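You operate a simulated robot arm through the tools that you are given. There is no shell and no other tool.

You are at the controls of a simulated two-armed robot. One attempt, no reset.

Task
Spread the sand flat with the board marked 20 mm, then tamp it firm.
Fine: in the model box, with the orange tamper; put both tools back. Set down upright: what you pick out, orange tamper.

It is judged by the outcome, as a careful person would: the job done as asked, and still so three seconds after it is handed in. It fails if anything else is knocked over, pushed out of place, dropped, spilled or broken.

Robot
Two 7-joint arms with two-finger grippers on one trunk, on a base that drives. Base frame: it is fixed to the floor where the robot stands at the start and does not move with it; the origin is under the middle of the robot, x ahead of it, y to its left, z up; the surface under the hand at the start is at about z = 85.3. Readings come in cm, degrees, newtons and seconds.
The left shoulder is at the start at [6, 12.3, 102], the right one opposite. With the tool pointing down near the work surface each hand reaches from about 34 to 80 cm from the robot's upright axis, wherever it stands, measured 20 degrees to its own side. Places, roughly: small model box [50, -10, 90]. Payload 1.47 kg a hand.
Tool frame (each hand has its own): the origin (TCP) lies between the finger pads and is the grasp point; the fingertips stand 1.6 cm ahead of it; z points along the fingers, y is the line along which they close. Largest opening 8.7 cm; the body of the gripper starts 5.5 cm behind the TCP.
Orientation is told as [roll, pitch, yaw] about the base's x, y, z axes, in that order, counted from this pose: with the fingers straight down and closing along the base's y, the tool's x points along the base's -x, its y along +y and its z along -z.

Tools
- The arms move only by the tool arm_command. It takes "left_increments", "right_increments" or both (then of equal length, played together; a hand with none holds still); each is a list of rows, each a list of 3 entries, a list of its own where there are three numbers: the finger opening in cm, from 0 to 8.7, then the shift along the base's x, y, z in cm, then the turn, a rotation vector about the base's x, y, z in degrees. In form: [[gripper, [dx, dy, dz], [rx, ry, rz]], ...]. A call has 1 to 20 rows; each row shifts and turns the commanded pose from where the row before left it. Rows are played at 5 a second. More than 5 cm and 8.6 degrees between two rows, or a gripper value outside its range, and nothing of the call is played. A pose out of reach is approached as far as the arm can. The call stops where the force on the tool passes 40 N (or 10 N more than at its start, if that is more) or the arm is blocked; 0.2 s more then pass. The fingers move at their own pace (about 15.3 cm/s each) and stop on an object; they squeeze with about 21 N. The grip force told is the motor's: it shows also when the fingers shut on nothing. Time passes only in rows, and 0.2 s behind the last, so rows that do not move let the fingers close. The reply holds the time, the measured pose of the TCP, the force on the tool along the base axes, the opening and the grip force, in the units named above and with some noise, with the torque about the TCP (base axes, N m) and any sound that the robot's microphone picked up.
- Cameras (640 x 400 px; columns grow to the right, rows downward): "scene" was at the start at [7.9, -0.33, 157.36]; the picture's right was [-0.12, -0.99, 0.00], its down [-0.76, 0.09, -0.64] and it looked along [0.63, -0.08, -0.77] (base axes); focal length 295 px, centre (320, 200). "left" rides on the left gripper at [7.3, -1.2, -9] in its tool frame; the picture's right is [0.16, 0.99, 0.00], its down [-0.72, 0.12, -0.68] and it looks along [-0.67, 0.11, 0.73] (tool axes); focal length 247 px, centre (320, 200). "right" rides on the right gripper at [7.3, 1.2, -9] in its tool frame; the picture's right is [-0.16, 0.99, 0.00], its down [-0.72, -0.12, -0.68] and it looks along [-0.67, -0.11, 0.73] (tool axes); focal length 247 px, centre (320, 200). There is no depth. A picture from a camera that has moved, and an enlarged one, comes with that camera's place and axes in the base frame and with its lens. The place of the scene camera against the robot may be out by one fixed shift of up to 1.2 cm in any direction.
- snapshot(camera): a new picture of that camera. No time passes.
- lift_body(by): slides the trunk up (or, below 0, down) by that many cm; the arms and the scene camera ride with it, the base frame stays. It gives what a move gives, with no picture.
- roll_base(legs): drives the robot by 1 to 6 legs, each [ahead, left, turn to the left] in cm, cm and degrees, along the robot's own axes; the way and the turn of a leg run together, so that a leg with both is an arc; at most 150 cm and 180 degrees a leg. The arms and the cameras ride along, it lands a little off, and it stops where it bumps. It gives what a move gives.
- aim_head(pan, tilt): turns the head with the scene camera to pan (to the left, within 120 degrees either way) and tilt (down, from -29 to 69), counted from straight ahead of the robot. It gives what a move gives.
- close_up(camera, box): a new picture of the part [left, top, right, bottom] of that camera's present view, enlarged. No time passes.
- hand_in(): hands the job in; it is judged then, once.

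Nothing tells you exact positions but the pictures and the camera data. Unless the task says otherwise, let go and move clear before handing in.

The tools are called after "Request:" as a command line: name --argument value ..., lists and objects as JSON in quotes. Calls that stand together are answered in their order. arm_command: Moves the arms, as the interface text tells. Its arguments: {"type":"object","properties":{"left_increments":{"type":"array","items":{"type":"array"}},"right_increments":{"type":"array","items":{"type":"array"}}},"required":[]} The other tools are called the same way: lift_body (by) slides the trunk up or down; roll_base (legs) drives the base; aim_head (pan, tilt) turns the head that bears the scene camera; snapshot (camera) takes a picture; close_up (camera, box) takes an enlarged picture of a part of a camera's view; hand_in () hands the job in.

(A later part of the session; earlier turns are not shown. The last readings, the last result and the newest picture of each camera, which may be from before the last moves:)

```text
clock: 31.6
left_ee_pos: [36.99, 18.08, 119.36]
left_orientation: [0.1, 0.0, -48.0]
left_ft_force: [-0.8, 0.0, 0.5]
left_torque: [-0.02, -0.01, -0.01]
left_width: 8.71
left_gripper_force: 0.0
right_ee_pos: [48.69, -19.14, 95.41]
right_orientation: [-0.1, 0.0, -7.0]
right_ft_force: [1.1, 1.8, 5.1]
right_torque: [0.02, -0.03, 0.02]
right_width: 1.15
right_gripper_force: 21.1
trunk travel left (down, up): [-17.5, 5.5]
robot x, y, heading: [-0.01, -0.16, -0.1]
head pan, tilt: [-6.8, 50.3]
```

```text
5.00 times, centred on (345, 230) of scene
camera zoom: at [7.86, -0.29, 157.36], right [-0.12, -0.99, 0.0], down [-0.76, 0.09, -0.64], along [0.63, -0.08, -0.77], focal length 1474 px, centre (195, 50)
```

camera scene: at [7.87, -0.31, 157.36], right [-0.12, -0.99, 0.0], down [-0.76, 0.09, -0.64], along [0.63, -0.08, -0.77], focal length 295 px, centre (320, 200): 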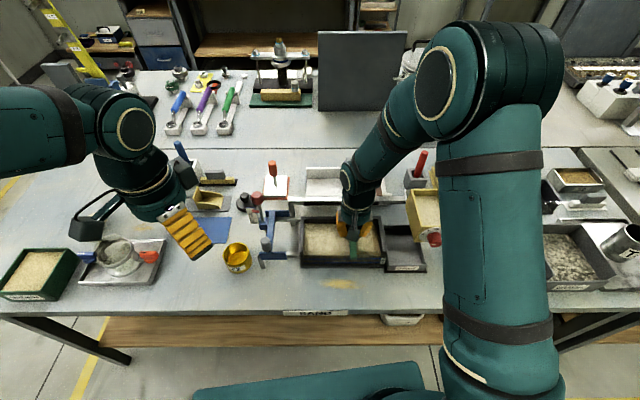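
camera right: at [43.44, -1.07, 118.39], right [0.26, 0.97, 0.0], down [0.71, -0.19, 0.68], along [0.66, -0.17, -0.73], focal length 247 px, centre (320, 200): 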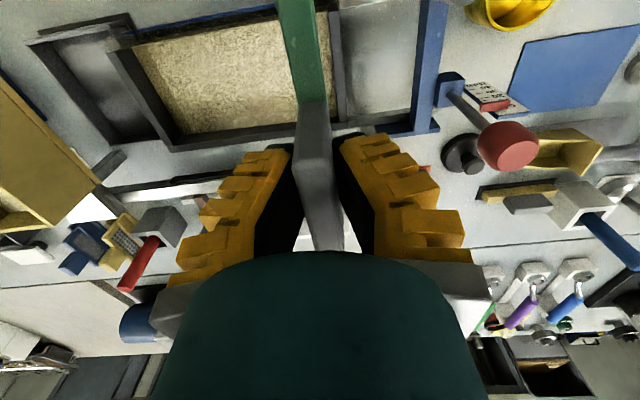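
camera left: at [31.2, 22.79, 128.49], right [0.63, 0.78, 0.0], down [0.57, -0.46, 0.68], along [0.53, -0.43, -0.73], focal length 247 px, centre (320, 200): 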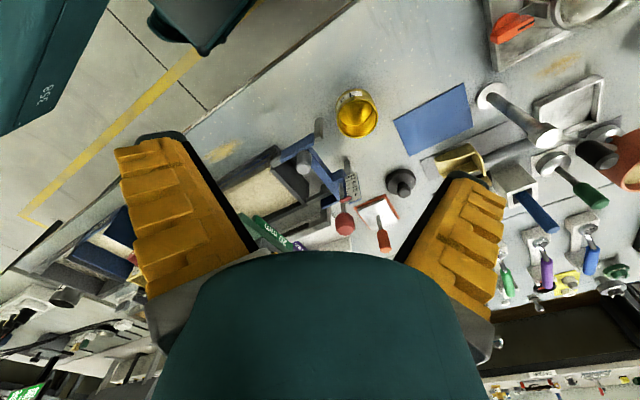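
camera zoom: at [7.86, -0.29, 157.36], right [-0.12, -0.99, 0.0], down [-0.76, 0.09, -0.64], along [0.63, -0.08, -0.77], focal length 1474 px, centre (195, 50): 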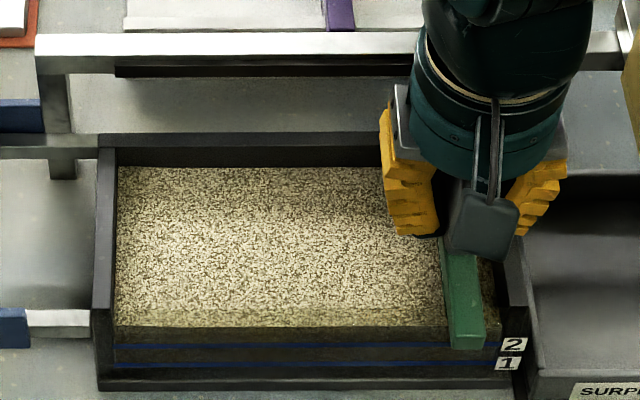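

The surface is very flat. I'll nudge the last few millimetres toward the right wall, then make a return pass to the left to even out the first stretch where the board was tipped.

Request:
arm_command --right_increments '[[0.3, [-0.024, -0.2, 0], [0, 0, 0]], [0.3, [-0.024, -0.2, 0], [0, 0, 0]], [0.3, [0, 0, 0], [0, 0, 0]], [0.3, [0.073, 0.595, 0], [0, 0, 0]], [0.3, [0.073, 0.595, 0], [0, 0, 0]], [0.3, [0.073, 0.595, 0], [0, 0, 0]], [0.3, [0.073, 0.595, 0], [0, 0, 0]], [0.3, [0.073, 0.595, 0], [0, 0, 0]], [0.3, [0.073, 0.595, 0], [0, 0, 0]], [0.3, [0.073, 0.595, 0], [0, 0, 0]], [0.3, [0.073, 0.595, 0], [0, 0, 0]], [0.3, [0, 0, 0], [0, 0, 0]]]'

Request:
close_up --camera "right" --box '[100, 0, 500, 250]'

Request:
close_up --camera "scene" --box '[290, 190, 400, 270]'

Request:
close_up --camera "left" --box '[210, 120, 360, 240]'

```text
clock: 34.2
left_ee_pos: [36.94, 18.08, 119.36]
left_orientation: [0.1, 0.0, -48.0]
left_ft_force: [-0.4, -0.6, -0.7]
left_torque: [0.0, -0.01, -0.01]
left_width: 8.67
left_gripper_force: 0.0
right_ee_pos: [49.1, -14.78, 95.3]
right_orientation: [-0.1, 0.1, -7.1]
right_ft_force: [0.9, -1.8, 4.4]
right_torque: [0.01, -0.03, -0.01]
right_width: 1.13
right_gripper_force: 21.3
trunk travel left (down, up): [-17.5, 5.5]
robot x, y, heading: [-0.02, 0.24, 0.1]
head pan, tilt: [-6.8, 50.3]
```

```text
1.60 times, centred on (300, 125) of right
camera zoom: at [42.08, -12.8, 104.24], right [0.28, 0.96, 0.0], down [0.7, -0.2, 0.68], along [0.65, -0.19, -0.73], focal length 395 px, centre (352, 320)
```

zoom: 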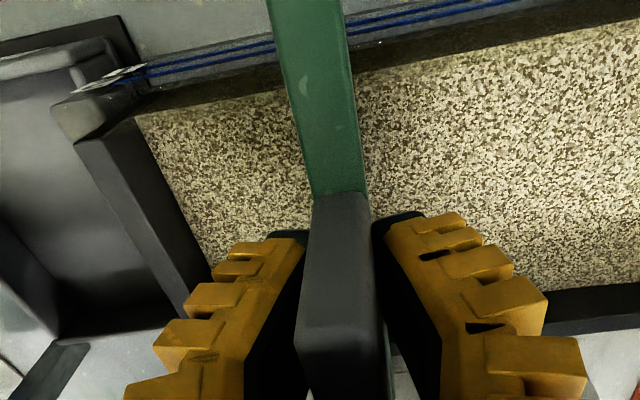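

```text
5.00 times, centred on (345, 230) of scene
camera zoom: at [7.86, -0.35, 157.36], right [-0.12, -0.99, 0.0], down [-0.76, 0.09, -0.64], along [0.63, -0.08, -0.77], focal length 1474 px, centre (195, 50)
```

zoom: 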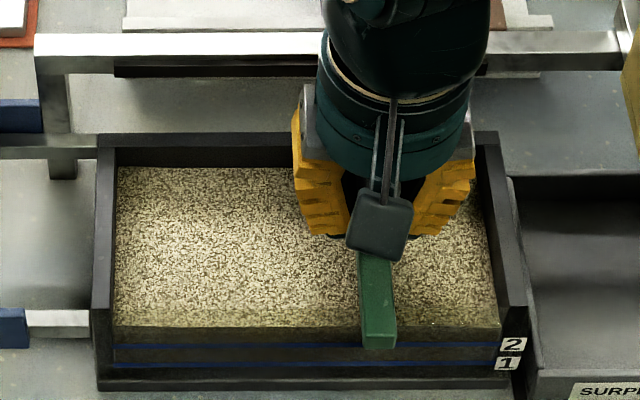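

```text
3.33 times, centred on (285, 180) of left
camera zoom: at [31.17, 22.77, 128.51], right [0.63, 0.78, 0.0], down [0.57, -0.46, 0.68], along [0.53, -0.43, -0.73], focal length 823 px, centre (437, 267)
```

zoom: 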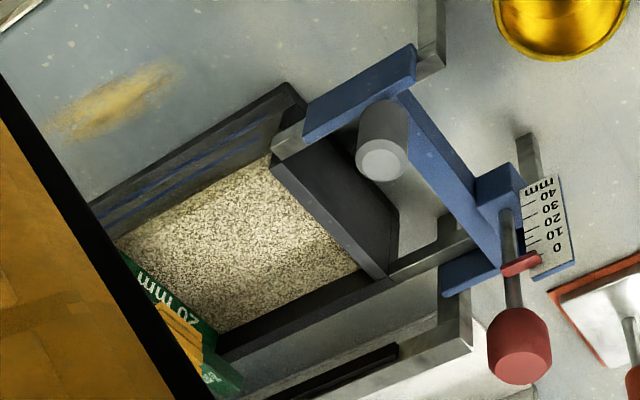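

Request:
arm_command --right_increments '[[0.3, [0.073, 0.595, 0], [0, 0, 0]], [0.3, [0.073, 0.595, 0], [0, 0, 0]], [0.3, [0.073, 0.595, 0], [0, 0, 0]], [0.3, [0.073, 0.595, 0], [0, 0, 0]], [0.3, [0.073, 0.595, 0], [0, 0, 0]], [0.3, [0.073, 0.595, 0], [0, 0, 0]], [0.3, [0.073, 0.595, 0], [0, 0, 0]], [0.3, [0.073, 0.595, 0], [0, 0, 0]], [0.3, [0.073, 0.595, 0], [0, 0, 0]], [0.3, [0.073, 0.595, 0], [0, 0, 0]], [0.3, [0.073, 0.595, 0], [0, 0, 0]], [0.3, [0.073, 0.595, 0], [0, 0, 0]], [0.3, [0.073, 0.595, 0], [0, 0, 0]], [0.3, [0.073, 0.595, 0], [0, 0, 0]], [0.3, [0.073, 0.595, 0], [0, 0, 0]], [0.3, [0.073, 0.595, 0], [0, 0, 0]], [0.3, [0.073, 0.595, 0], [0, 0, 0]], [0.3, [0.073, 0.595, 0], [0, 0, 0]], [0.3, [0, 0, 0], [0, 0, 0]]]'

Request:
close_up --camera "right" --box '[160, 0, 440, 250]'

Request:
close_up --camera "scene" --box '[290, 190, 400, 270]'

Request:
close_up --camera "left" --box '[210, 120, 360, 240]'

```text
clock: 38.2
left_ee_pos: [37.0, 18.0, 119.33]
left_orientation: [0.0, 0.0, -48.1]
left_ft_force: [-0.1, -0.2, 0.2]
left_torque: [0.01, -0.02, 0.0]
left_width: 8.7
left_gripper_force: 0.1
right_ee_pos: [50.41, -4.07, 95.34]
right_orientation: [0.0, 0.0, -7.0]
right_ft_force: [-0.1, -0.4, 2.4]
right_torque: [-0.02, 0.0, 0.02]
right_width: 1.08
right_gripper_force: 20.6
trunk travel left (down, up): [-17.5, 5.5]
robot x, y, heading: [-0.22, 0.23, 0.2]
head pan, tilt: [-6.8, 50.3]
```

```text
1.60 times, centred on (300, 125) of right
camera zoom: at [43.33, -2.17, 104.25], right [0.28, 0.96, 0.0], down [0.7, -0.2, 0.68], along [0.65, -0.19, -0.73], focal length 395 px, centre (352, 320)
```

zoom: 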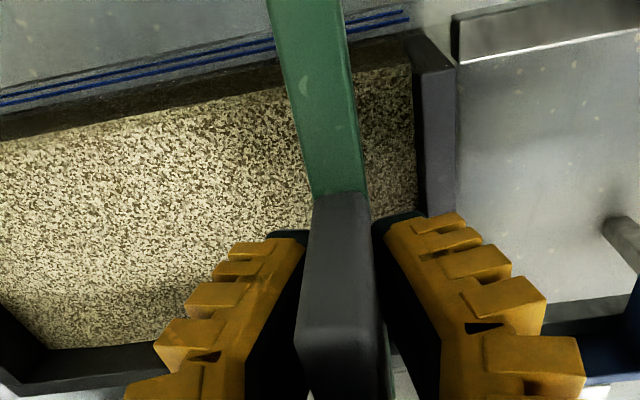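

```text
5.00 times, centred on (345, 230) of scene
camera zoom: at [7.88, -0.36, 157.36], right [-0.12, -0.99, 0.0], down [-0.76, 0.09, -0.64], along [0.63, -0.08, -0.77], focal length 1474 px, centre (195, 50)
```

zoom: 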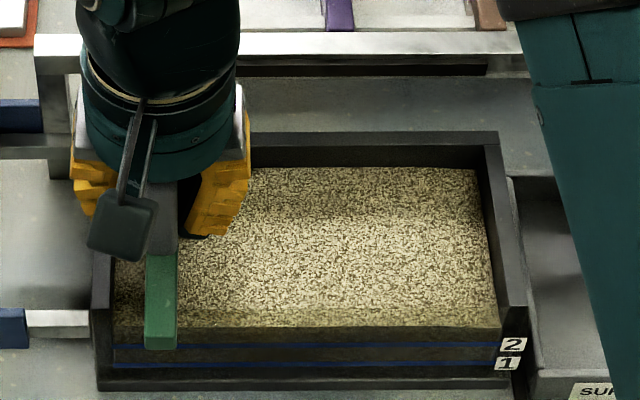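

```text
3.33 times, centred on (285, 180) of left
camera zoom: at [31.18, 22.77, 128.51], right [0.63, 0.78, 0.0], down [0.57, -0.46, 0.68], along [0.53, -0.43, -0.73], focal length 823 px, centre (437, 267)
```

zoom: 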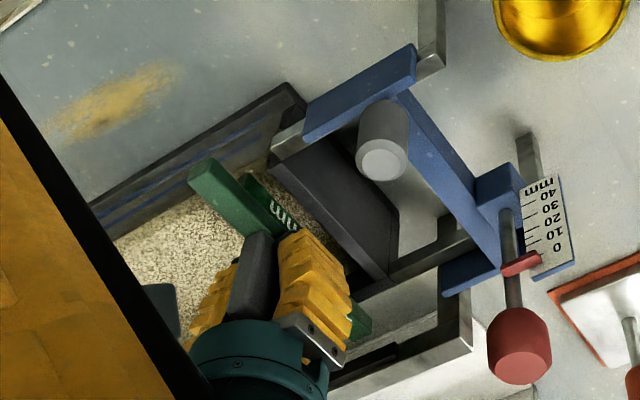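

Request:
arm_command --right_increments '[[0.3, [0.049, 0.397, 0], [0, 0, 0]], [0.3, [0.049, 0.397, 0], [0, 0, 0]], [0.3, [0, 0, 0], [0, 0, 0]], [0.3, [0, 0, 0.5], [0, 0, 0]], [0.3, [0, 0, 1], [0, 0, 0]], [0.3, [0, 0, 2], [0, 0, 0]], [0.3, [0, 0, 4], [0, 0, 0]], [0.3, [0, 0, 4.5], [0, 0, 0]], [0.3, [0, 0, 3], [0, 0, 0]], [0.3, [0, 0, 0], [0, 0, 0]]]'

Request:
snapshot --camera "right"

Request:
close_up --camera "left" --box '[180, 100, 360, 240]'

Request:
close_up --camera "scene" --box '[290, 190, 400, 270]'

```text
clock: 40.4
left_ee_pos: [36.97, 18.1, 119.4]
left_orientation: [0.0, 0.1, -48.1]
left_ft_force: [-0.1, -0.6, 0.4]
left_torque: [0.02, 0.02, 0.0]
left_width: 8.71
left_gripper_force: 0.0
right_ee_pos: [50.47, -3.52, 110.32]
right_orientation: [0.0, -0.1, -7.1]
right_ft_force: [-0.4, -0.3, -1.4]
right_torque: [0.03, 0.04, 0.0]
right_width: 0.9
right_gripper_force: 21.5
trunk travel left (down, up): [-17.5, 5.5]
robot x, y, heading: [0.02, -0.01, -0.3]
head pan, tilt: [-6.8, 50.3]
```

```text
taken
camera right: at [43.41, -1.44, 119.25], right [0.28, 0.96, 0.0], down [0.7, -0.2, 0.68], along [0.65, -0.19, -0.73], focal length 247 px, centre (320, 200)
```

right: 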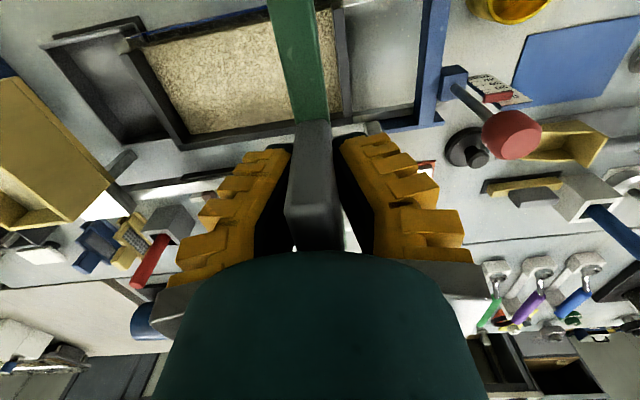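

```text
2.86 times, centred on (270, 170) of left
camera zoom: at [31.24, 22.8, 128.49], right [0.63, 0.78, 0.0], down [0.57, -0.46, 0.68], along [0.53, -0.43, -0.73], focal length 706 px, centre (463, 286)
```

zoom: 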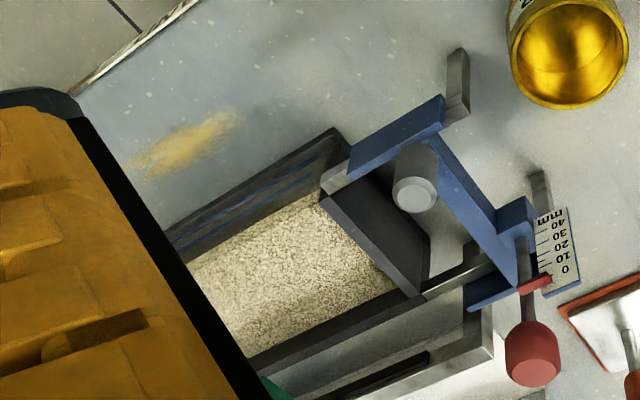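

```text
5.00 times, centred on (345, 230) of scene
camera zoom: at [7.94, -0.32, 157.35], right [-0.12, -0.99, 0.0], down [-0.76, 0.09, -0.64], along [0.63, -0.08, -0.77], focal length 1474 px, centre (195, 50)
```

zoom: 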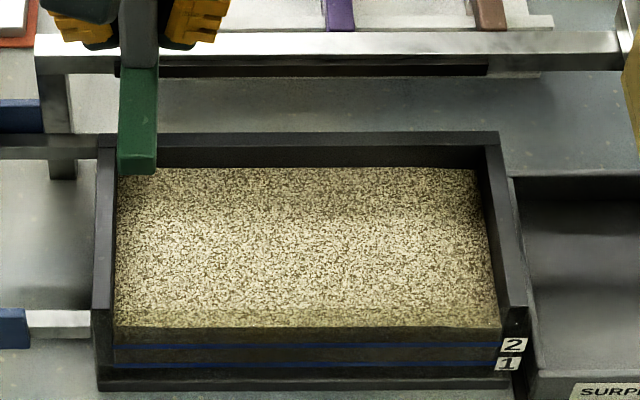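

The sand is flat and level from end to end. Next I'll move the board back over the rack and inspect its place before lowering.

Request:
arm_command --right_increments '[[0.3, [4.2, -0.9, 0], [0, 0, 0]], [0.3, [4.2, -0.9, 0], [0, 0, 0]], [0.3, [4.2, -0.9, 0], [0, 0, 0]], [0.3, [4.2, -0.9, 0], [0, 0, 0]], [0.3, [3.9, -0.7, 0], [0, 0, 0]], [0.3, [0, 0, 0], [0, 0, 0]]]'

Request:
snapshot --camera "right"

Request:
close_up --camera "right" --box '[200, 0, 420, 150]'

Request:
close_up --camera "scene" --box '[280, 110, 400, 210]'

Request:
snapshot --camera "left"

```text
clock: 41.8
left_ee_pos: [36.94, 18.01, 119.43]
left_orientation: [-0.1, 0.0, -48.1]
left_ft_force: [-0.8, 0.4, 0.5]
left_torque: [-0.04, -0.04, 0.02]
left_width: 8.7
left_gripper_force: 0.1
right_ee_pos: [71.0, -7.6, 110.38]
right_orientation: [-0.1, 0.1, -7.0]
right_ft_force: [-0.2, 0.0, -1.7]
right_torque: [0.01, -0.04, 0.0]
right_width: 0.89
right_gripper_force: 20.9
trunk travel left (down, up): [-17.5, 5.5]
robot x, y, heading: [-0.36, -0.24, -0.0]
head pan, tilt: [-6.8, 50.3]
```

```text
taken
camera right: at [63.95, -5.58, 119.26], right [0.28, 0.96, 0.0], down [0.7, -0.2, 0.68], along [0.65, -0.19, -0.73], focal length 247 px, centre (320, 200)
```

right: 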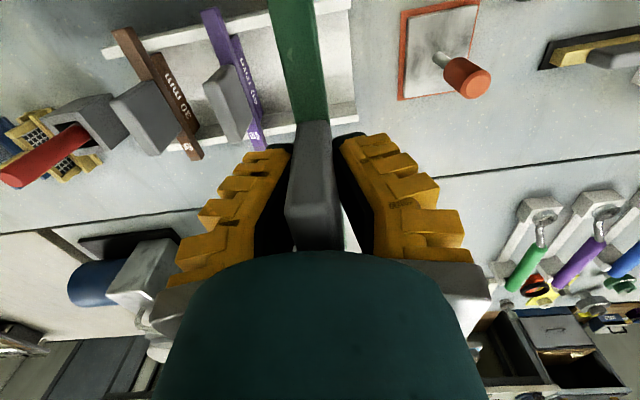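

```text
2.67 times, centred on (310, 75) of right
camera zoom: at [63.95, -5.58, 119.26], right [0.28, 0.96, 0.0], down [0.7, -0.2, 0.68], along [0.65, -0.19, -0.73], focal length 659 px, centre (347, 533)
```

zoom: 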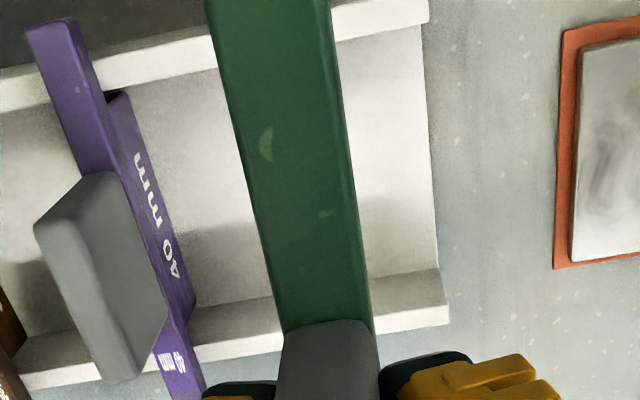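

```text
4.00 times, centred on (340, 160) of scene
camera zoom: at [7.79, -0.33, 157.37], right [-0.12, -0.99, 0.0], down [-0.76, 0.09, -0.64], along [0.64, -0.08, -0.77], focal length 1180 px, centre (240, 360)
```

zoom: 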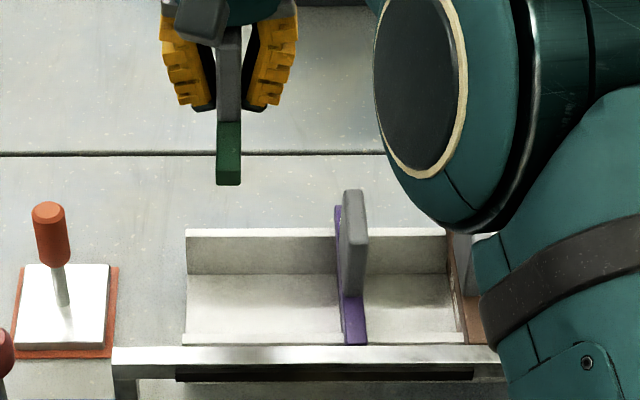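

```text
taken
camera left: at [31.11, 22.79, 128.53], right [0.63, 0.78, 0.0], down [0.57, -0.46, 0.68], along [0.53, -0.43, -0.73], focal length 247 px, centre (320, 200)
```

left: 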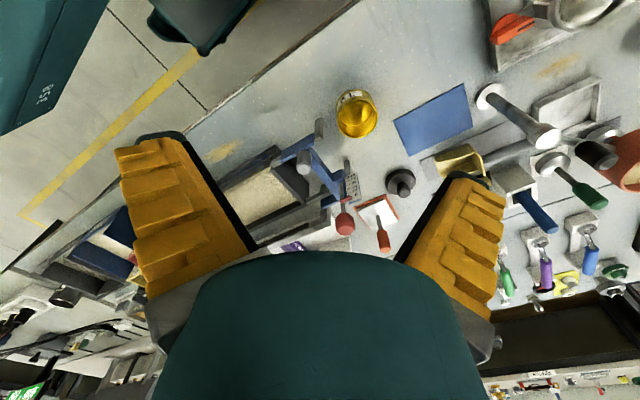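

The rack is two plain rails. I'll align to the recorded spot (TCP 71.5, −7.8), come down to just above it and check.

Request:
arm_command --right_increments '[[0.3, [0.45, -0.2, -3], [0, 0, 0]], [0.3, [0, 0, -4.5], [0, 0, 0]], [0.3, [0, 0, -4.5], [0, 0, 0]], [0.3, [0, 0, -2.5], [0, 0, 0]], [0.3, [0, 0, 0], [0, 0, 0]]]'

Request:
snapshot --camera "right"

Request:
close_up --camera "scene" --box '[280, 110, 400, 210]'

```text
clock: 43.0
left_ee_pos: [36.98, 18.08, 119.29]
left_orientation: [-0.1, 0.0, -48.0]
left_ft_force: [0.0, -0.7, -1.3]
left_torque: [-0.02, 0.02, 0.0]
left_width: 8.69
left_gripper_force: 0.0
right_ee_pos: [71.74, -7.81, 95.8]
right_orientation: [0.0, -0.1, -7.1]
right_ft_force: [-0.1, -0.8, -0.6]
right_torque: [-0.01, -0.02, -0.01]
right_width: 0.86
right_gripper_force: 20.9
trunk travel left (down, up): [-17.5, 5.5]
robot x, y, heading: [0.01, 0.05, -0.2]
head pan, tilt: [-6.8, 50.3]
```

```text
taken
camera right: at [64.61, -5.86, 104.69], right [0.28, 0.96, 0.0], down [0.7, -0.2, 0.68], along [0.65, -0.19, -0.73], focal length 247 px, centre (320, 200)
```

right: 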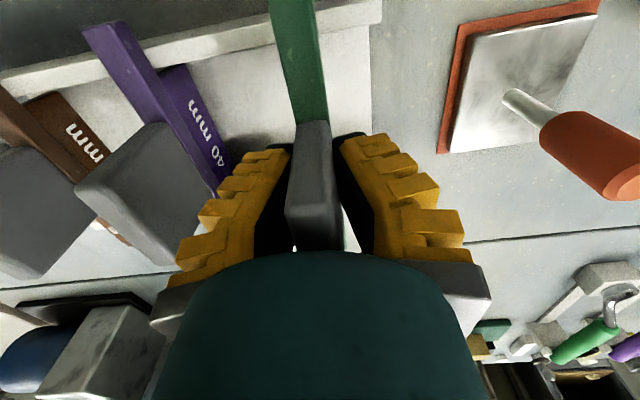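

```text
4.00 times, centred on (340, 160) of scene
camera zoom: at [7.9, -0.34, 157.36], right [-0.12, -0.99, 0.0], down [-0.76, 0.09, -0.64], along [0.63, -0.08, -0.77], focal length 1180 px, centre (240, 360)
```

zoom: 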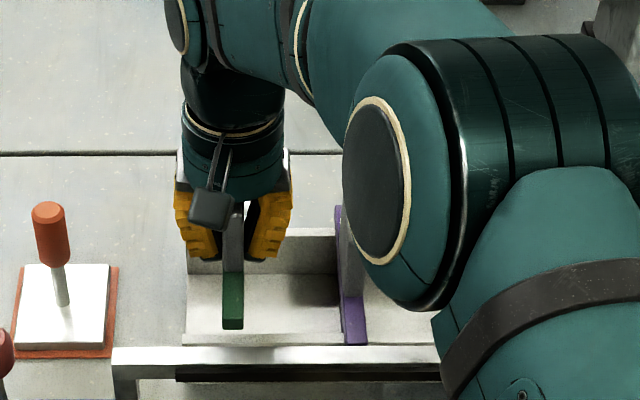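

Request:
arm_command --right_increments '[[0.3, [-0.2, 0, -0.8], [0, 0, 0]], [0.3, [0, 0, -0.8], [0, 0, 0]], [0.3, [0, 0, -0.3], [0, 0, 0]], [0.3, [0, 0, -0.2], [0, 0, 0]], [0.3, [0, 0, 0], [0, 0, 0]]]'

Request:
snapshot --camera "right"

Request:
close_up --camera "scene" --box '[280, 110, 400, 210]'

```text
clock: 44.2
left_ee_pos: [37.12, 18.09, 119.41]
left_orientation: [0.1, 0.0, -47.9]
left_ft_force: [-0.3, -0.1, 0.3]
left_torque: [-0.01, -0.01, 0.01]
left_width: 8.74
left_gripper_force: 0.0
right_ee_pos: [71.53, -7.85, 93.63]
right_orientation: [0.0, 0.0, -7.0]
right_ft_force: [0.1, -0.3, -0.3]
right_torque: [0.0, -0.03, 0.0]
right_width: 0.88
right_gripper_force: 20.7
trunk travel left (down, up): [-17.5, 5.5]
robot x, y, heading: [0.27, -0.06, 0.1]
head pan, tilt: [-6.8, 50.3]
```

```text
taken
camera right: at [64.41, -5.84, 102.62], right [0.28, 0.96, 0.0], down [0.7, -0.2, 0.68], along [0.65, -0.19, -0.73], focal length 247 px, centre (320, 200)
```

right: 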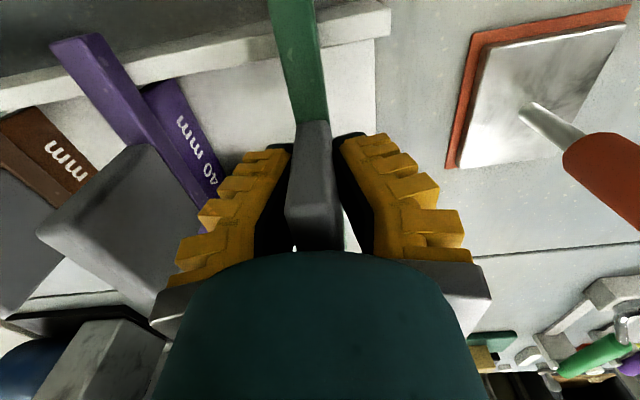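

```text
4.00 times, centred on (340, 160) of scene
camera zoom: at [7.91, -0.34, 157.36], right [-0.12, -0.99, 0.0], down [-0.76, 0.09, -0.64], along [0.63, -0.08, -0.77], focal length 1180 px, centre (240, 360)
```

zoom: 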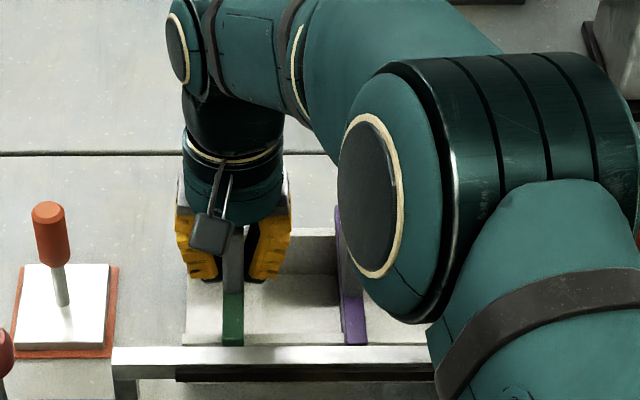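

Request:
arm_command --right_increments '[[0.3, [0, 0, -0.15], [0, 0, 0]], [0.3, [0, 0, -0.15], [0, 0, 0]], [0.3, [0, 0, 0], [0, 0, 0]]]'

```text
clock: 45.0
left_ee_pos: [37.02, 17.98, 119.33]
left_orientation: [-0.1, 0.1, -48.0]
left_ft_force: [0.5, 0.2, -0.3]
left_torque: [-0.03, 0.0, -0.01]
left_width: 8.7
left_gripper_force: 0.0
right_ee_pos: [71.47, -7.85, 93.46]
right_orientation: [-0.1, 0.0, -7.0]
right_ft_force: [0.6, -0.3, -2.4]
right_torque: [0.02, 0.02, 0.01]
right_width: 0.85
right_gripper_force: 21.1
trunk travel left (down, up): [-17.5, 5.5]
robot x, y, heading: [0.13, -0.41, -0.1]
head pan, tilt: [-6.8, 50.3]
```

Request:
arm_command --right_increments '[[0.3, [0, 0, -0.15], [0, 0, 0]], [0.3, [0, 0, -0.1], [0, 0, 0]], [0.3, [0, 0, 0], [0, 0, 0]]]'

Request:
close_up --camera "right" --box '[200, 0, 420, 150]'

Request:
close_up --camera "scene" --box '[280, 110, 400, 210]'

```text
clock: 45.8
left_ee_pos: [37.03, 18.06, 119.41]
left_orientation: [0.0, 0.1, -48.0]
left_ft_force: [0.0, 0.0, -0.6]
left_torque: [-0.02, 0.0, -0.01]
left_width: 8.7
left_gripper_force: 0.0
right_ee_pos: [71.47, -7.88, 93.18]
right_orientation: [0.0, 0.0, -7.0]
right_ft_force: [0.0, 0.2, -0.1]
right_torque: [0.01, -0.01, -0.01]
right_width: 0.91
right_gripper_force: 20.6
trunk travel left (down, up): [-17.5, 5.5]
robot x, y, heading: [-0.28, 0.1, 0.1]
head pan, tilt: [-6.8, 50.3]
```

```text
2.67 times, centred on (310, 75) of right
camera zoom: at [64.39, -5.85, 102.1], right [0.28, 0.96, 0.0], down [0.7, -0.2, 0.68], along [0.65, -0.19, -0.73], focal length 659 px, centre (347, 533)
```

zoom: 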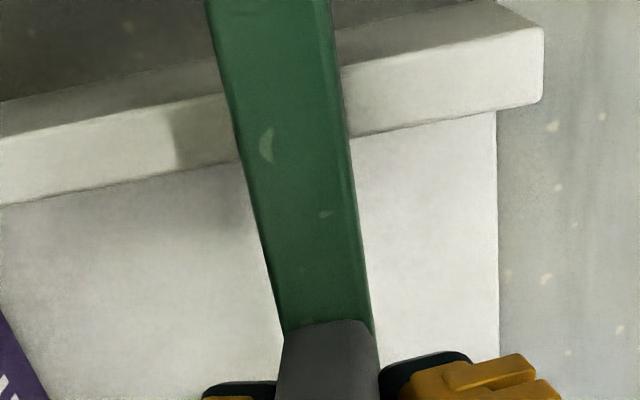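

```text
4.00 times, centred on (340, 160) of scene
camera zoom: at [7.91, -0.33, 157.36], right [-0.12, -0.99, 0.0], down [-0.76, 0.09, -0.64], along [0.63, -0.08, -0.77], focal length 1180 px, centre (240, 360)
```

zoom: 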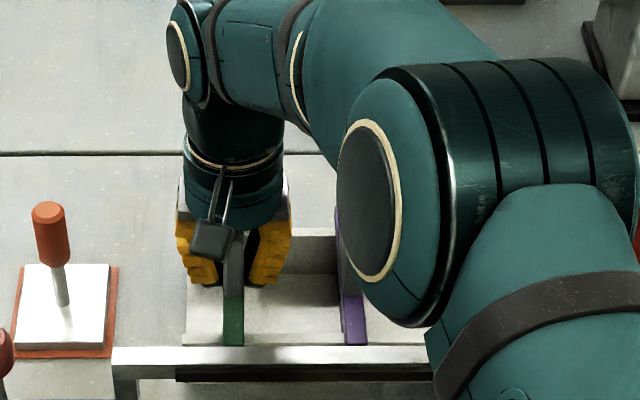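

There's still no contact, and the shadow gap on the rail shows the bar is a little above it. I'll keep lowering in tiny steps.

Request:
arm_command --right_increments '[[0.3, [0, 0, -0.12], [0, 0, 0]], [0.3, [0, 0, -0.12], [0, 0, 0]], [0.3, [0, 0, 0], [0, 0, 0]]]'

Request:
close_up --camera "right" --box '[200, 0, 420, 150]'

```text
clock: 46.6
left_ee_pos: [36.99, 18.07, 119.41]
left_orientation: [-0.1, 0.0, -48.0]
left_ft_force: [0.1, -0.2, -0.4]
left_torque: [0.0, 0.0, -0.01]
left_width: 8.7
left_gripper_force: 0.1
right_ee_pos: [71.49, -7.91, 93.07]
right_orientation: [0.1, -0.1, -7.0]
right_ft_force: [1.9, 0.3, 7.2]
right_torque: [0.05, 0.3, 0.0]
right_width: 1.3
right_gripper_force: 20.6
trunk travel left (down, up): [-17.5, 5.5]
robot x, y, heading: [-0.06, -0.36, 0.0]
head pan, tilt: [-6.8, 50.3]
```

```text
2.67 times, centred on (310, 75) of right
camera zoom: at [64.37, -5.85, 101.95], right [0.28, 0.96, 0.0], down [0.7, -0.2, 0.68], along [0.66, -0.19, -0.73], focal length 659 px, centre (347, 533)
```

zoom: 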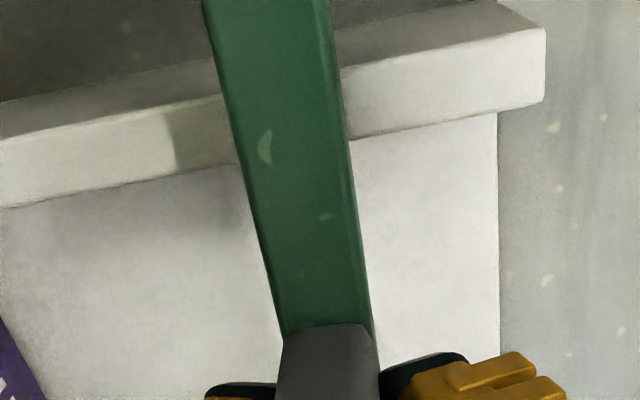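

Request:
arm_command --right_increments '[[0.3, [0, 0, -0.08], [0, 0, 0]], [0.3, [0, 0, 0], [0, 0, 0]]]'

Request:
close_up --camera "right" --box '[200, 0, 420, 150]'

```text
clock: 47.2
left_ee_pos: [36.93, 18.01, 119.52]
left_orientation: [0.0, 0.0, -48.1]
left_ft_force: [0.4, -0.5, 0.8]
left_torque: [-0.01, 0.01, 0.01]
left_width: 8.7
left_gripper_force: 0.1
right_ee_pos: [71.51, -7.89, 93.01]
right_orientation: [0.2, -0.2, -7.1]
right_ft_force: [3.4, 1.4, 10.0]
right_torque: [0.0, -0.09, -0.03]
right_width: 1.46
right_gripper_force: 21.1
trunk travel left (down, up): [-17.5, 5.5]
robot x, y, heading: [-0.32, -0.04, 0.2]
head pan, tilt: [-6.8, 50.3]
```

```text
2.67 times, centred on (310, 75) of right
camera zoom: at [64.36, -5.86, 101.87], right [0.28, 0.96, 0.0], down [0.7, -0.2, 0.68], along [0.66, -0.19, -0.73], focal length 659 px, centre (347, 533)
```

zoom: 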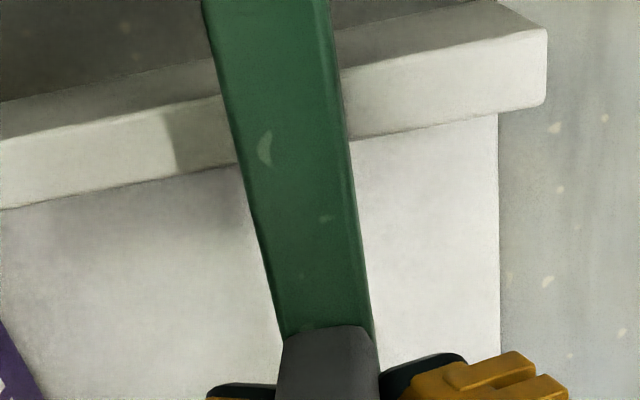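

Now it is balanced on both rails. I'll ease off the pressure and release.

Request:
arm_command --right_increments '[[0.3, [0, 0, 0.08], [0, 0, 0]], [1.6, [0, 0, 0], [0, 0, 0]], [3, [0, 0, 0], [0, 0, 0]], [4.5, [0, 0, 0], [0, 0, 0]], [4.5, [0, 0, 0], [0, 0, 0]]]'

Request:
snapshot --camera "right"

Request:
close_up --camera "scene" --box '[280, 110, 400, 210]'

```text
clock: 48.4
left_ee_pos: [37.04, 18.12, 119.35]
left_orientation: [0.0, 0.0, -48.1]
left_ft_force: [0.2, 0.2, 0.5]
left_torque: [0.01, -0.01, 0.01]
left_width: 8.69
left_gripper_force: 0.0
right_ee_pos: [71.34, -7.96, 92.86]
right_orientation: [0.0, 0.0, -7.0]
right_ft_force: [-0.2, -0.2, 0.0]
right_torque: [-0.01, -0.05, 0.0]
right_width: 5.06
right_gripper_force: 4.2
trunk travel left (down, up): [-17.5, 5.5]
robot x, y, heading: [-0.09, -0.07, -0.1]
head pan, tilt: [-6.8, 50.3]
```

```text
taken
camera right: at [64.37, -5.88, 101.86], right [0.28, 0.96, 0.0], down [0.7, -0.2, 0.68], along [0.65, -0.19, -0.73], focal length 247 px, centre (320, 200)
```

right: 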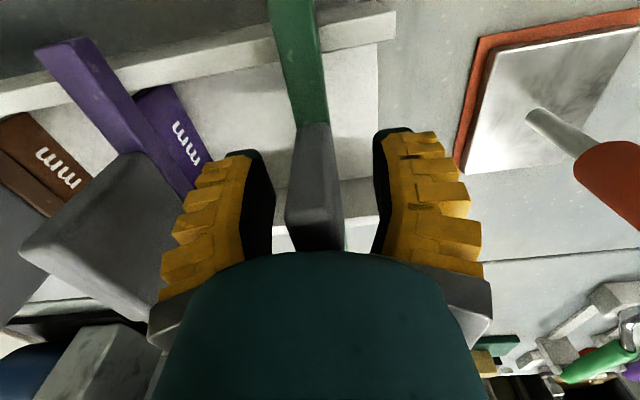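

```text
4.00 times, centred on (340, 160) of scene
camera zoom: at [7.9, -0.33, 157.36], right [-0.12, -0.99, 0.0], down [-0.76, 0.09, -0.64], along [0.63, -0.08, -0.77], focal length 1180 px, centre (240, 360)
```

zoom: 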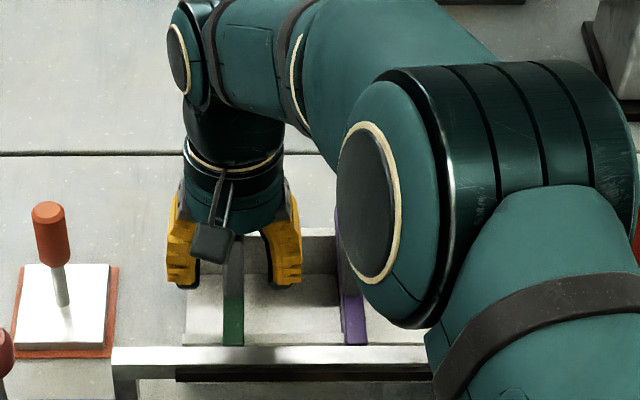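

The board stands upright in the rack. I'll raise the right hand straight up and see whether it can go on to the orange tamper.

Request:
arm_command --right_increments '[[4.5, [0, 0, 1.5], [0, 0, 0]], [4.5, [0, 0, 3], [0, 0, 0]], [4.5, [0, 0, 4.5], [0, 0, 0]], [4.5, [0, 0, 4.5], [0, 0, 0]], [4.5, [-4, 0, 2.5], [0, 0, 0]], [4.5, [-4.5, 0, 1], [0, 0, 0]], [4.5, [0, 0, 0], [0, 0, 0]]]'

Request:
snapshot --camera "right"

Request:
close_up --camera "right" --box '[150, 0, 550, 230]'

Request:
snapshot --camera "scene"

```text
clock: 50.0
left_ee_pos: [37.05, 18.08, 119.35]
left_orientation: [0.0, 0.0, -48.0]
left_ft_force: [0.5, -0.1, 0.0]
left_torque: [0.0, -0.04, 0.02]
left_width: 8.71
left_gripper_force: 0.0
right_ee_pos: [63.04, -8.0, 109.99]
right_orientation: [0.0, 0.1, -7.0]
right_ft_force: [0.0, 0.4, -1.0]
right_torque: [0.04, 0.02, 0.01]
right_width: 5.05
right_gripper_force: 4.1
trunk travel left (down, up): [-17.5, 5.5]
robot x, y, heading: [0.07, 0.03, -0.0]
head pan, tilt: [-6.8, 50.3]
```

```text
taken
camera right: at [55.97, -5.95, 118.88], right [0.28, 0.96, 0.0], down [0.7, -0.2, 0.68], along [0.65, -0.19, -0.73], focal length 247 px, centre (320, 200)
```

right: 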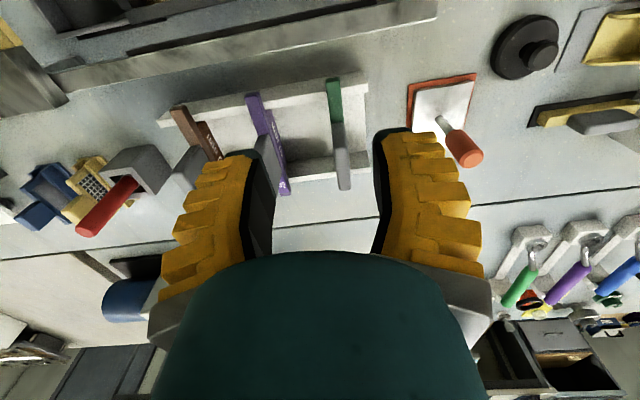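

```text
1.60 times, centred on (350, 115) of right
camera zoom: at [55.97, -5.95, 118.88], right [0.28, 0.96, 0.0], down [0.7, -0.2, 0.68], along [0.65, -0.19, -0.73], focal length 395 px, centre (272, 336)
```

zoom: 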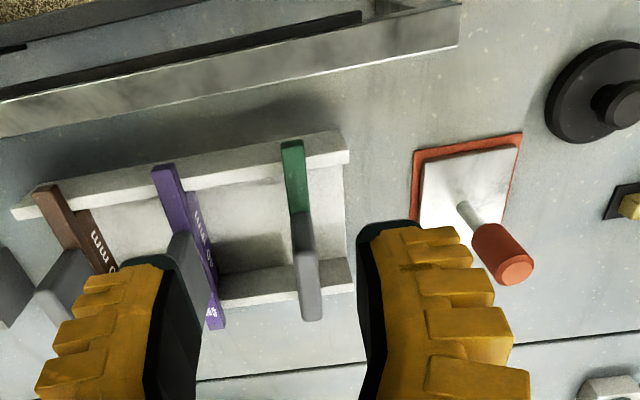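

```text
taken
camera scene: at [7.99, -0.33, 157.35], right [-0.12, -0.99, 0.0], down [-0.76, 0.09, -0.64], along [0.63, -0.08, -0.77], focal length 295 px, centre (320, 200)
```

scene: 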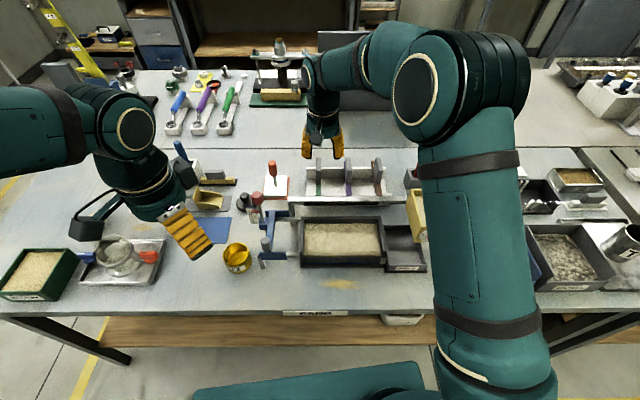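

The green board is back in its place. The tamper is near (74.5, 5.7), so the left hand suits it better. I'll park the right hand at its start pose and bring the left over the tamper.

Request:
arm_command --right_increments '[[8.7, [0, -2, 4], [0, 0, 2]], [8.7, [0, -3, 4], [0, 0, 2]], [8.7, [0, -4, 2], [0, 0, 3]], [8.7, [-1, -4.5, 0], [0, 0, 0]], [8.7, [-1, -4.5, 0], [0, 0, 0]], [8.7, [-1, -4.5, 0], [0, 0, 0]], [8.7, [-1, -4.5, 0], [0, 0, 0]], [8.7, [-2, -2, 0], [0, 0, 0]], [8.7, [0, 0, 0], [0, 0, 0]]]'

Request:
arm_command --left_increments '[[8.7, [3.5, -1, 0], [0, 0, 8]], [8.7, [4, -1.5, 0], [0, 0, 8]], [8.7, [4, -1.5, 0], [0, 0, 8]], [8.7, [4, -1.5, 0], [0, 0, 8]], [8.7, [4, -1.5, 0], [0, 0, 8]], [8.7, [4, -1.5, 0], [0, 0, 1]], [8.7, [4, -1.5, 0], [0, 0, 0]], [8.7, [0, 0, 0], [0, 0, 0]]]'

Request:
snapshot --camera "left"

Request:
snapshot --camera "scene"

```text
clock: 52.0
left_ee_pos: [37.03, 17.99, 119.36]
left_orientation: [0.0, 0.0, -48.1]
left_ft_force: [-0.9, -0.1, 0.3]
left_torque: [0.02, 0.03, 0.01]
left_width: 8.71
left_gripper_force: 0.0
right_ee_pos: [56.9, -36.81, 119.9]
right_orientation: [0.0, 0.1, 0.0]
right_ft_force: [0.0, -0.4, 0.2]
right_torque: [0.01, -0.03, -0.02]
right_width: 8.67
right_gripper_force: 0.0
trunk travel left (down, up): [-17.5, 5.5]
robot x, y, heading: [0.34, -0.17, -0.0]
head pan, tilt: [-6.8, 50.3]
```

```text
clock: 53.8
left_ee_pos: [64.47, 8.11, 119.38]
left_orientation: [0.0, 0.0, -7.0]
left_ft_force: [-0.1, -0.1, 0.3]
left_torque: [-0.02, -0.01, -0.04]
left_width: 8.7
left_gripper_force: 0.1
right_ee_pos: [56.84, -36.72, 120.0]
right_orientation: [0.0, -0.1, -0.1]
right_ft_force: [-0.8, -0.2, 0.8]
right_torque: [-0.04, -0.04, -0.01]
right_width: 8.72
right_gripper_force: 0.1
trunk travel left (down, up): [-17.5, 5.5]
robot x, y, heading: [0.28, -0.02, 0.2]
head pan, tilt: [-6.8, 50.3]
```

```text
taken
camera left: at [56.95, 7.96, 128.54], right [-0.04, 1.0, 0.0], down [0.73, 0.03, 0.68], along [0.68, 0.03, -0.73], focal length 247 px, centre (320, 200)
```

left: 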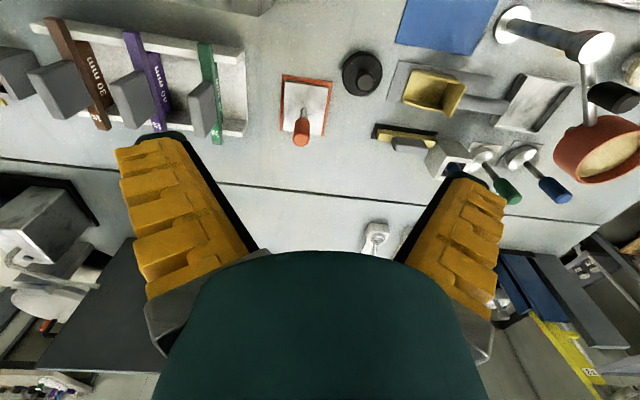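

```text
taken
camera scene: at [7.77, -0.27, 157.37], right [-0.12, -0.99, 0.0], down [-0.76, 0.09, -0.64], along [0.64, -0.08, -0.77], focal length 295 px, centre (320, 200)
```

scene: 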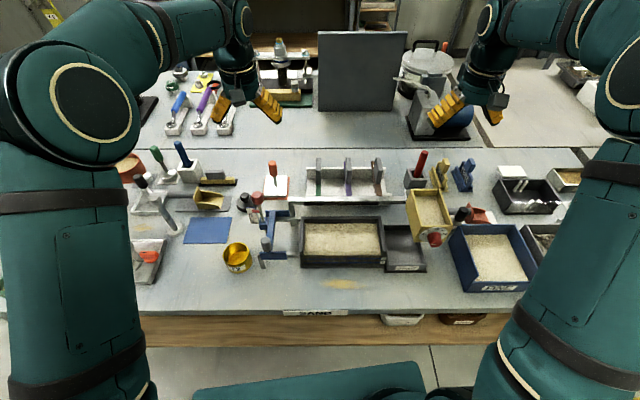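

Request:
close_up --camera "left" --box '[240, 50, 380, 160]'

Request:
close_up --camera "left" --box '[0, 10, 260, 150]'

```text
3.64 times, centred on (310, 105) of left
camera zoom: at [56.95, 7.96, 128.54], right [-0.04, 1.0, 0.0], down [0.73, 0.03, 0.68], along [0.68, 0.03, -0.73], focal length 898 px, centre (356, 546)
```

zoom: 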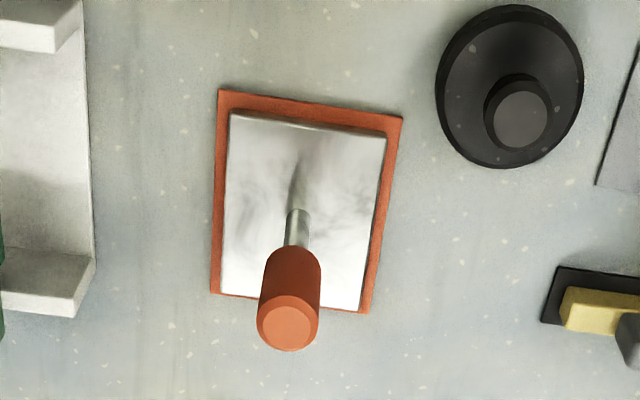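

```text
2.46 times, centred on (130, 80) of left
camera zoom: at [56.95, 7.96, 128.54], right [-0.04, 1.0, 0.0], down [0.73, 0.03, 0.68], along [0.68, 0.03, -0.73], focal length 608 px, centre (788, 495)
```

zoom: 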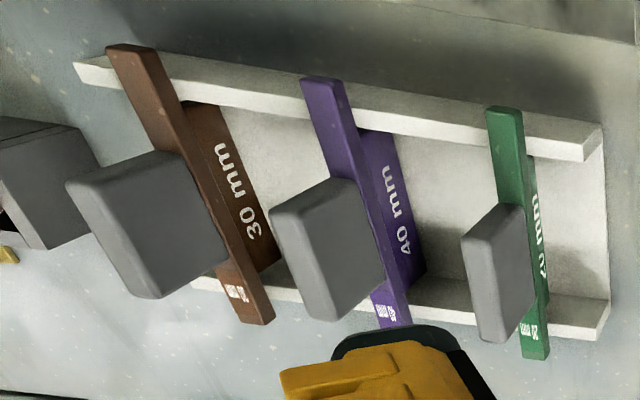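

The tamper's plate is about 8.7 × 7 cm, so three presses will cover the box. The handle is at (74.7, 6.1), z 90.3–97, 2.5 cm thick. I'll hover over it and check.

Request:
arm_command --left_increments '[[5.5, [3.5, -0.7, -3], [0, 0, 0]], [5.5, [3.5, -0.7, -3], [0, 0, 0]], [5.5, [3.1, -0.6, -3], [0, 0, 0]], [5.5, [0, 0, -4], [0, 0, 0]], [5.5, [0, 0, -2], [0, 0, 0]], [5.5, [0, 0, 0], [0, 0, 0]]]'

Request:
snapshot --camera "left"

Request:
close_up --camera "scene" --box '[220, 110, 340, 210]'

```text
clock: 55.2
left_ee_pos: [73.86, 5.98, 104.22]
left_orientation: [0.0, 0.1, -7.0]
left_ft_force: [0.0, -0.3, 0.8]
left_torque: [-0.02, -0.02, 0.01]
left_width: 6.0
left_gripper_force: 3.7
left hand out of reach, approached as far as the arm can: row 3
right_ee_pos: [56.94, -36.81, 120.03]
right_orientation: [0.0, -0.1, -0.1]
right_ft_force: [-0.2, 0.5, 0.1]
right_torque: [0.0, -0.02, -0.01]
right_width: 8.71
right_gripper_force: 0.1
trunk travel left (down, up): [-17.5, 5.5]
robot x, y, heading: [-0.11, -0.37, 0.1]
head pan, tilt: [-6.8, 50.3]
```

```text
taken
camera left: at [66.38, 5.94, 113.34], right [-0.04, 1.0, 0.0], down [0.73, 0.03, 0.68], along [0.68, 0.03, -0.73], focal length 247 px, centre (320, 200)
```

left: 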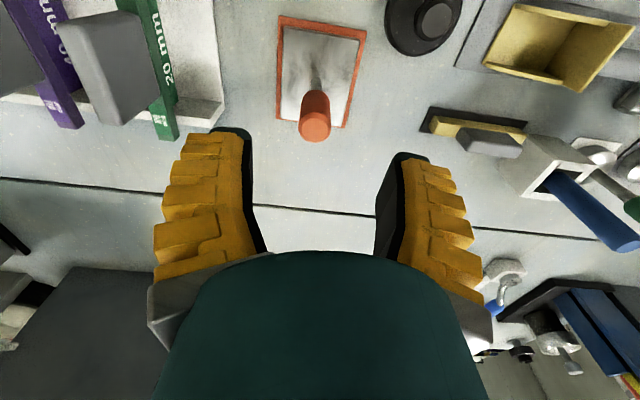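

```text
4.00 times, centred on (280, 160) of scene
camera zoom: at [7.84, -0.32, 157.37], right [-0.12, -0.99, 0.0], down [-0.76, 0.09, -0.64], along [0.64, -0.08, -0.77], focal length 1180 px, centre (480, 360)
```

zoom: 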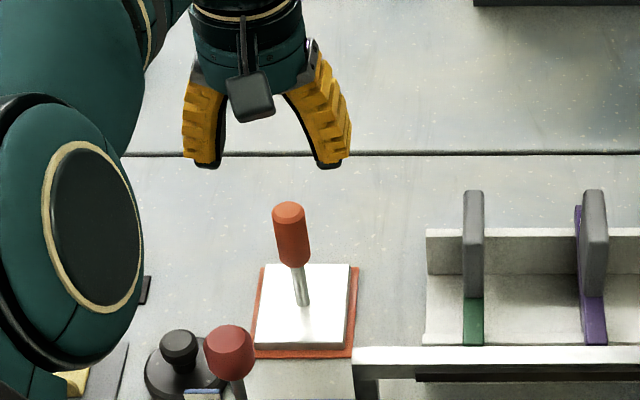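

At this height the arm falls about 0.5 cm short of the tamper. Raising the trunk a little should give it more reach, so I'll do that and then re-approach.

Request:
lift_body --by 5

Request:
arm_command --left_increments '[[5.5, [0, 0, -3], [0, 0, 0]], [5.5, [0, 0, -2.5], [0, 0, 0]], [5.5, [0, 0, 0], [0, 0, 0]]]'

Request:
snapshot --camera "left"

```text
clock: 56.1
left_ee_pos: [73.84, 6.05, 109.13]
left_orientation: [0.0, 0.0, -7.1]
left_ft_force: [0.7, -0.2, 0.2]
left_torque: [0.0, 0.01, -0.01]
left_width: 6.03
left_gripper_force: 3.0
right_ee_pos: [56.95, -36.77, 125.01]
right_orientation: [0.1, 0.0, -0.1]
right_ft_force: [1.5, 0.7, 0.3]
right_torque: [0.0, 0.0, 0.02]
right_width: 8.68
right_gripper_force: 0.1
trunk travel left (down, up): [-22.5, 0.5]
robot x, y, heading: [-0.12, -0.4, -0.1]
head pan, tilt: [-6.8, 50.3]
```

```text
clock: 56.9
left_ee_pos: [73.79, 5.95, 103.84]
left_orientation: [0.1, 0.0, -7.1]
left_ft_force: [0.6, 0.4, 0.4]
left_torque: [0.02, -0.01, 0.03]
left_width: 6.05
left_gripper_force: 3.8
right_ee_pos: [56.96, -36.72, 124.84]
right_orientation: [0.0, 0.0, 0.1]
right_ft_force: [0.1, 0.1, 0.9]
right_torque: [-0.05, 0.01, -0.04]
right_width: 8.7
right_gripper_force: 0.1
trunk travel left (down, up): [-22.5, 0.5]
robot x, y, heading: [-0.06, -0.07, -0.0]
head pan, tilt: [-6.8, 50.3]
```

```text
taken
camera left: at [66.39, 5.85, 112.79], right [-0.04, 1.0, 0.0], down [0.73, 0.03, 0.68], along [0.68, 0.02, -0.73], focal length 247 px, centre (320, 200)
```

left: 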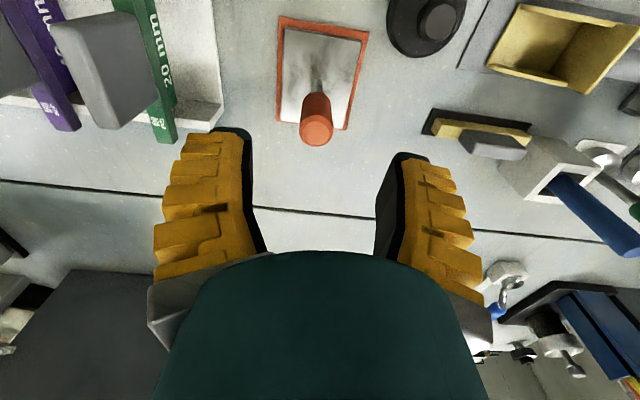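

Request:
arm_command --left_increments '[[5.5, [0.2, 0, -2], [0, 0, 0]], [5.5, [0.2, 0, -2], [0, 0, 0]], [5.5, [0, 0, 0], [0, 0, 0]]]'

Request:
snapshot --camera "left"

Request:
close_up --camera "scene" --box '[220, 130, 340, 230]'

```text
clock: 57.7
left_ee_pos: [74.29, 6.03, 99.64]
left_orientation: [0.0, 0.0, -7.0]
left_ft_force: [-0.5, 0.0, 0.3]
left_torque: [0.04, 0.01, 0.02]
left_width: 5.96
left_gripper_force: 3.9
right_ee_pos: [56.85, -36.83, 125.01]
right_orientation: [0.0, 0.1, 0.0]
right_ft_force: [0.8, -0.2, 0.1]
right_torque: [0.01, -0.03, 0.01]
right_width: 8.7
right_gripper_force: 0.1
trunk travel left (down, up): [-22.5, 0.5]
robot x, y, heading: [0.34, -0.25, 0.0]
head pan, tilt: [-6.8, 50.3]
```

```text
taken
camera left: at [66.82, 5.91, 108.83], right [-0.04, 1.0, 0.0], down [0.73, 0.03, 0.68], along [0.68, 0.02, -0.73], focal length 247 px, centre (320, 200)
```

left: 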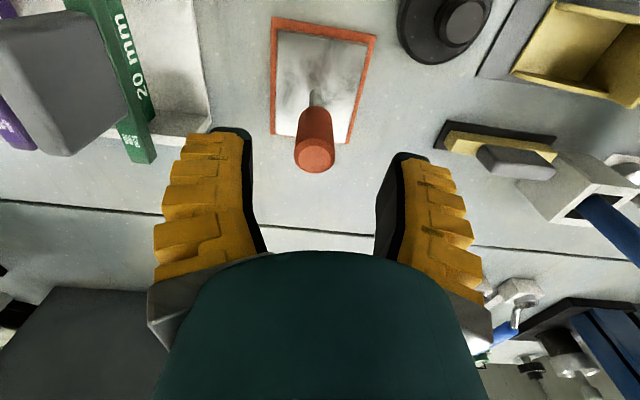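

```text
4.00 times, centred on (280, 180) of scene
camera zoom: at [7.87, -0.34, 162.36], right [-0.12, -0.99, 0.0], down [-0.76, 0.09, -0.64], along [0.63, -0.08, -0.77], focal length 1180 px, centre (480, 280)
```

zoom: 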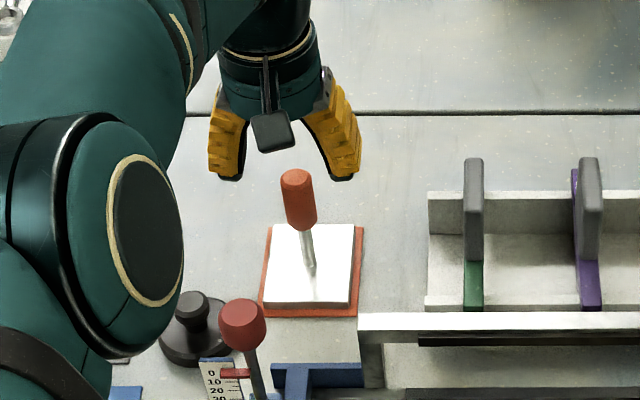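

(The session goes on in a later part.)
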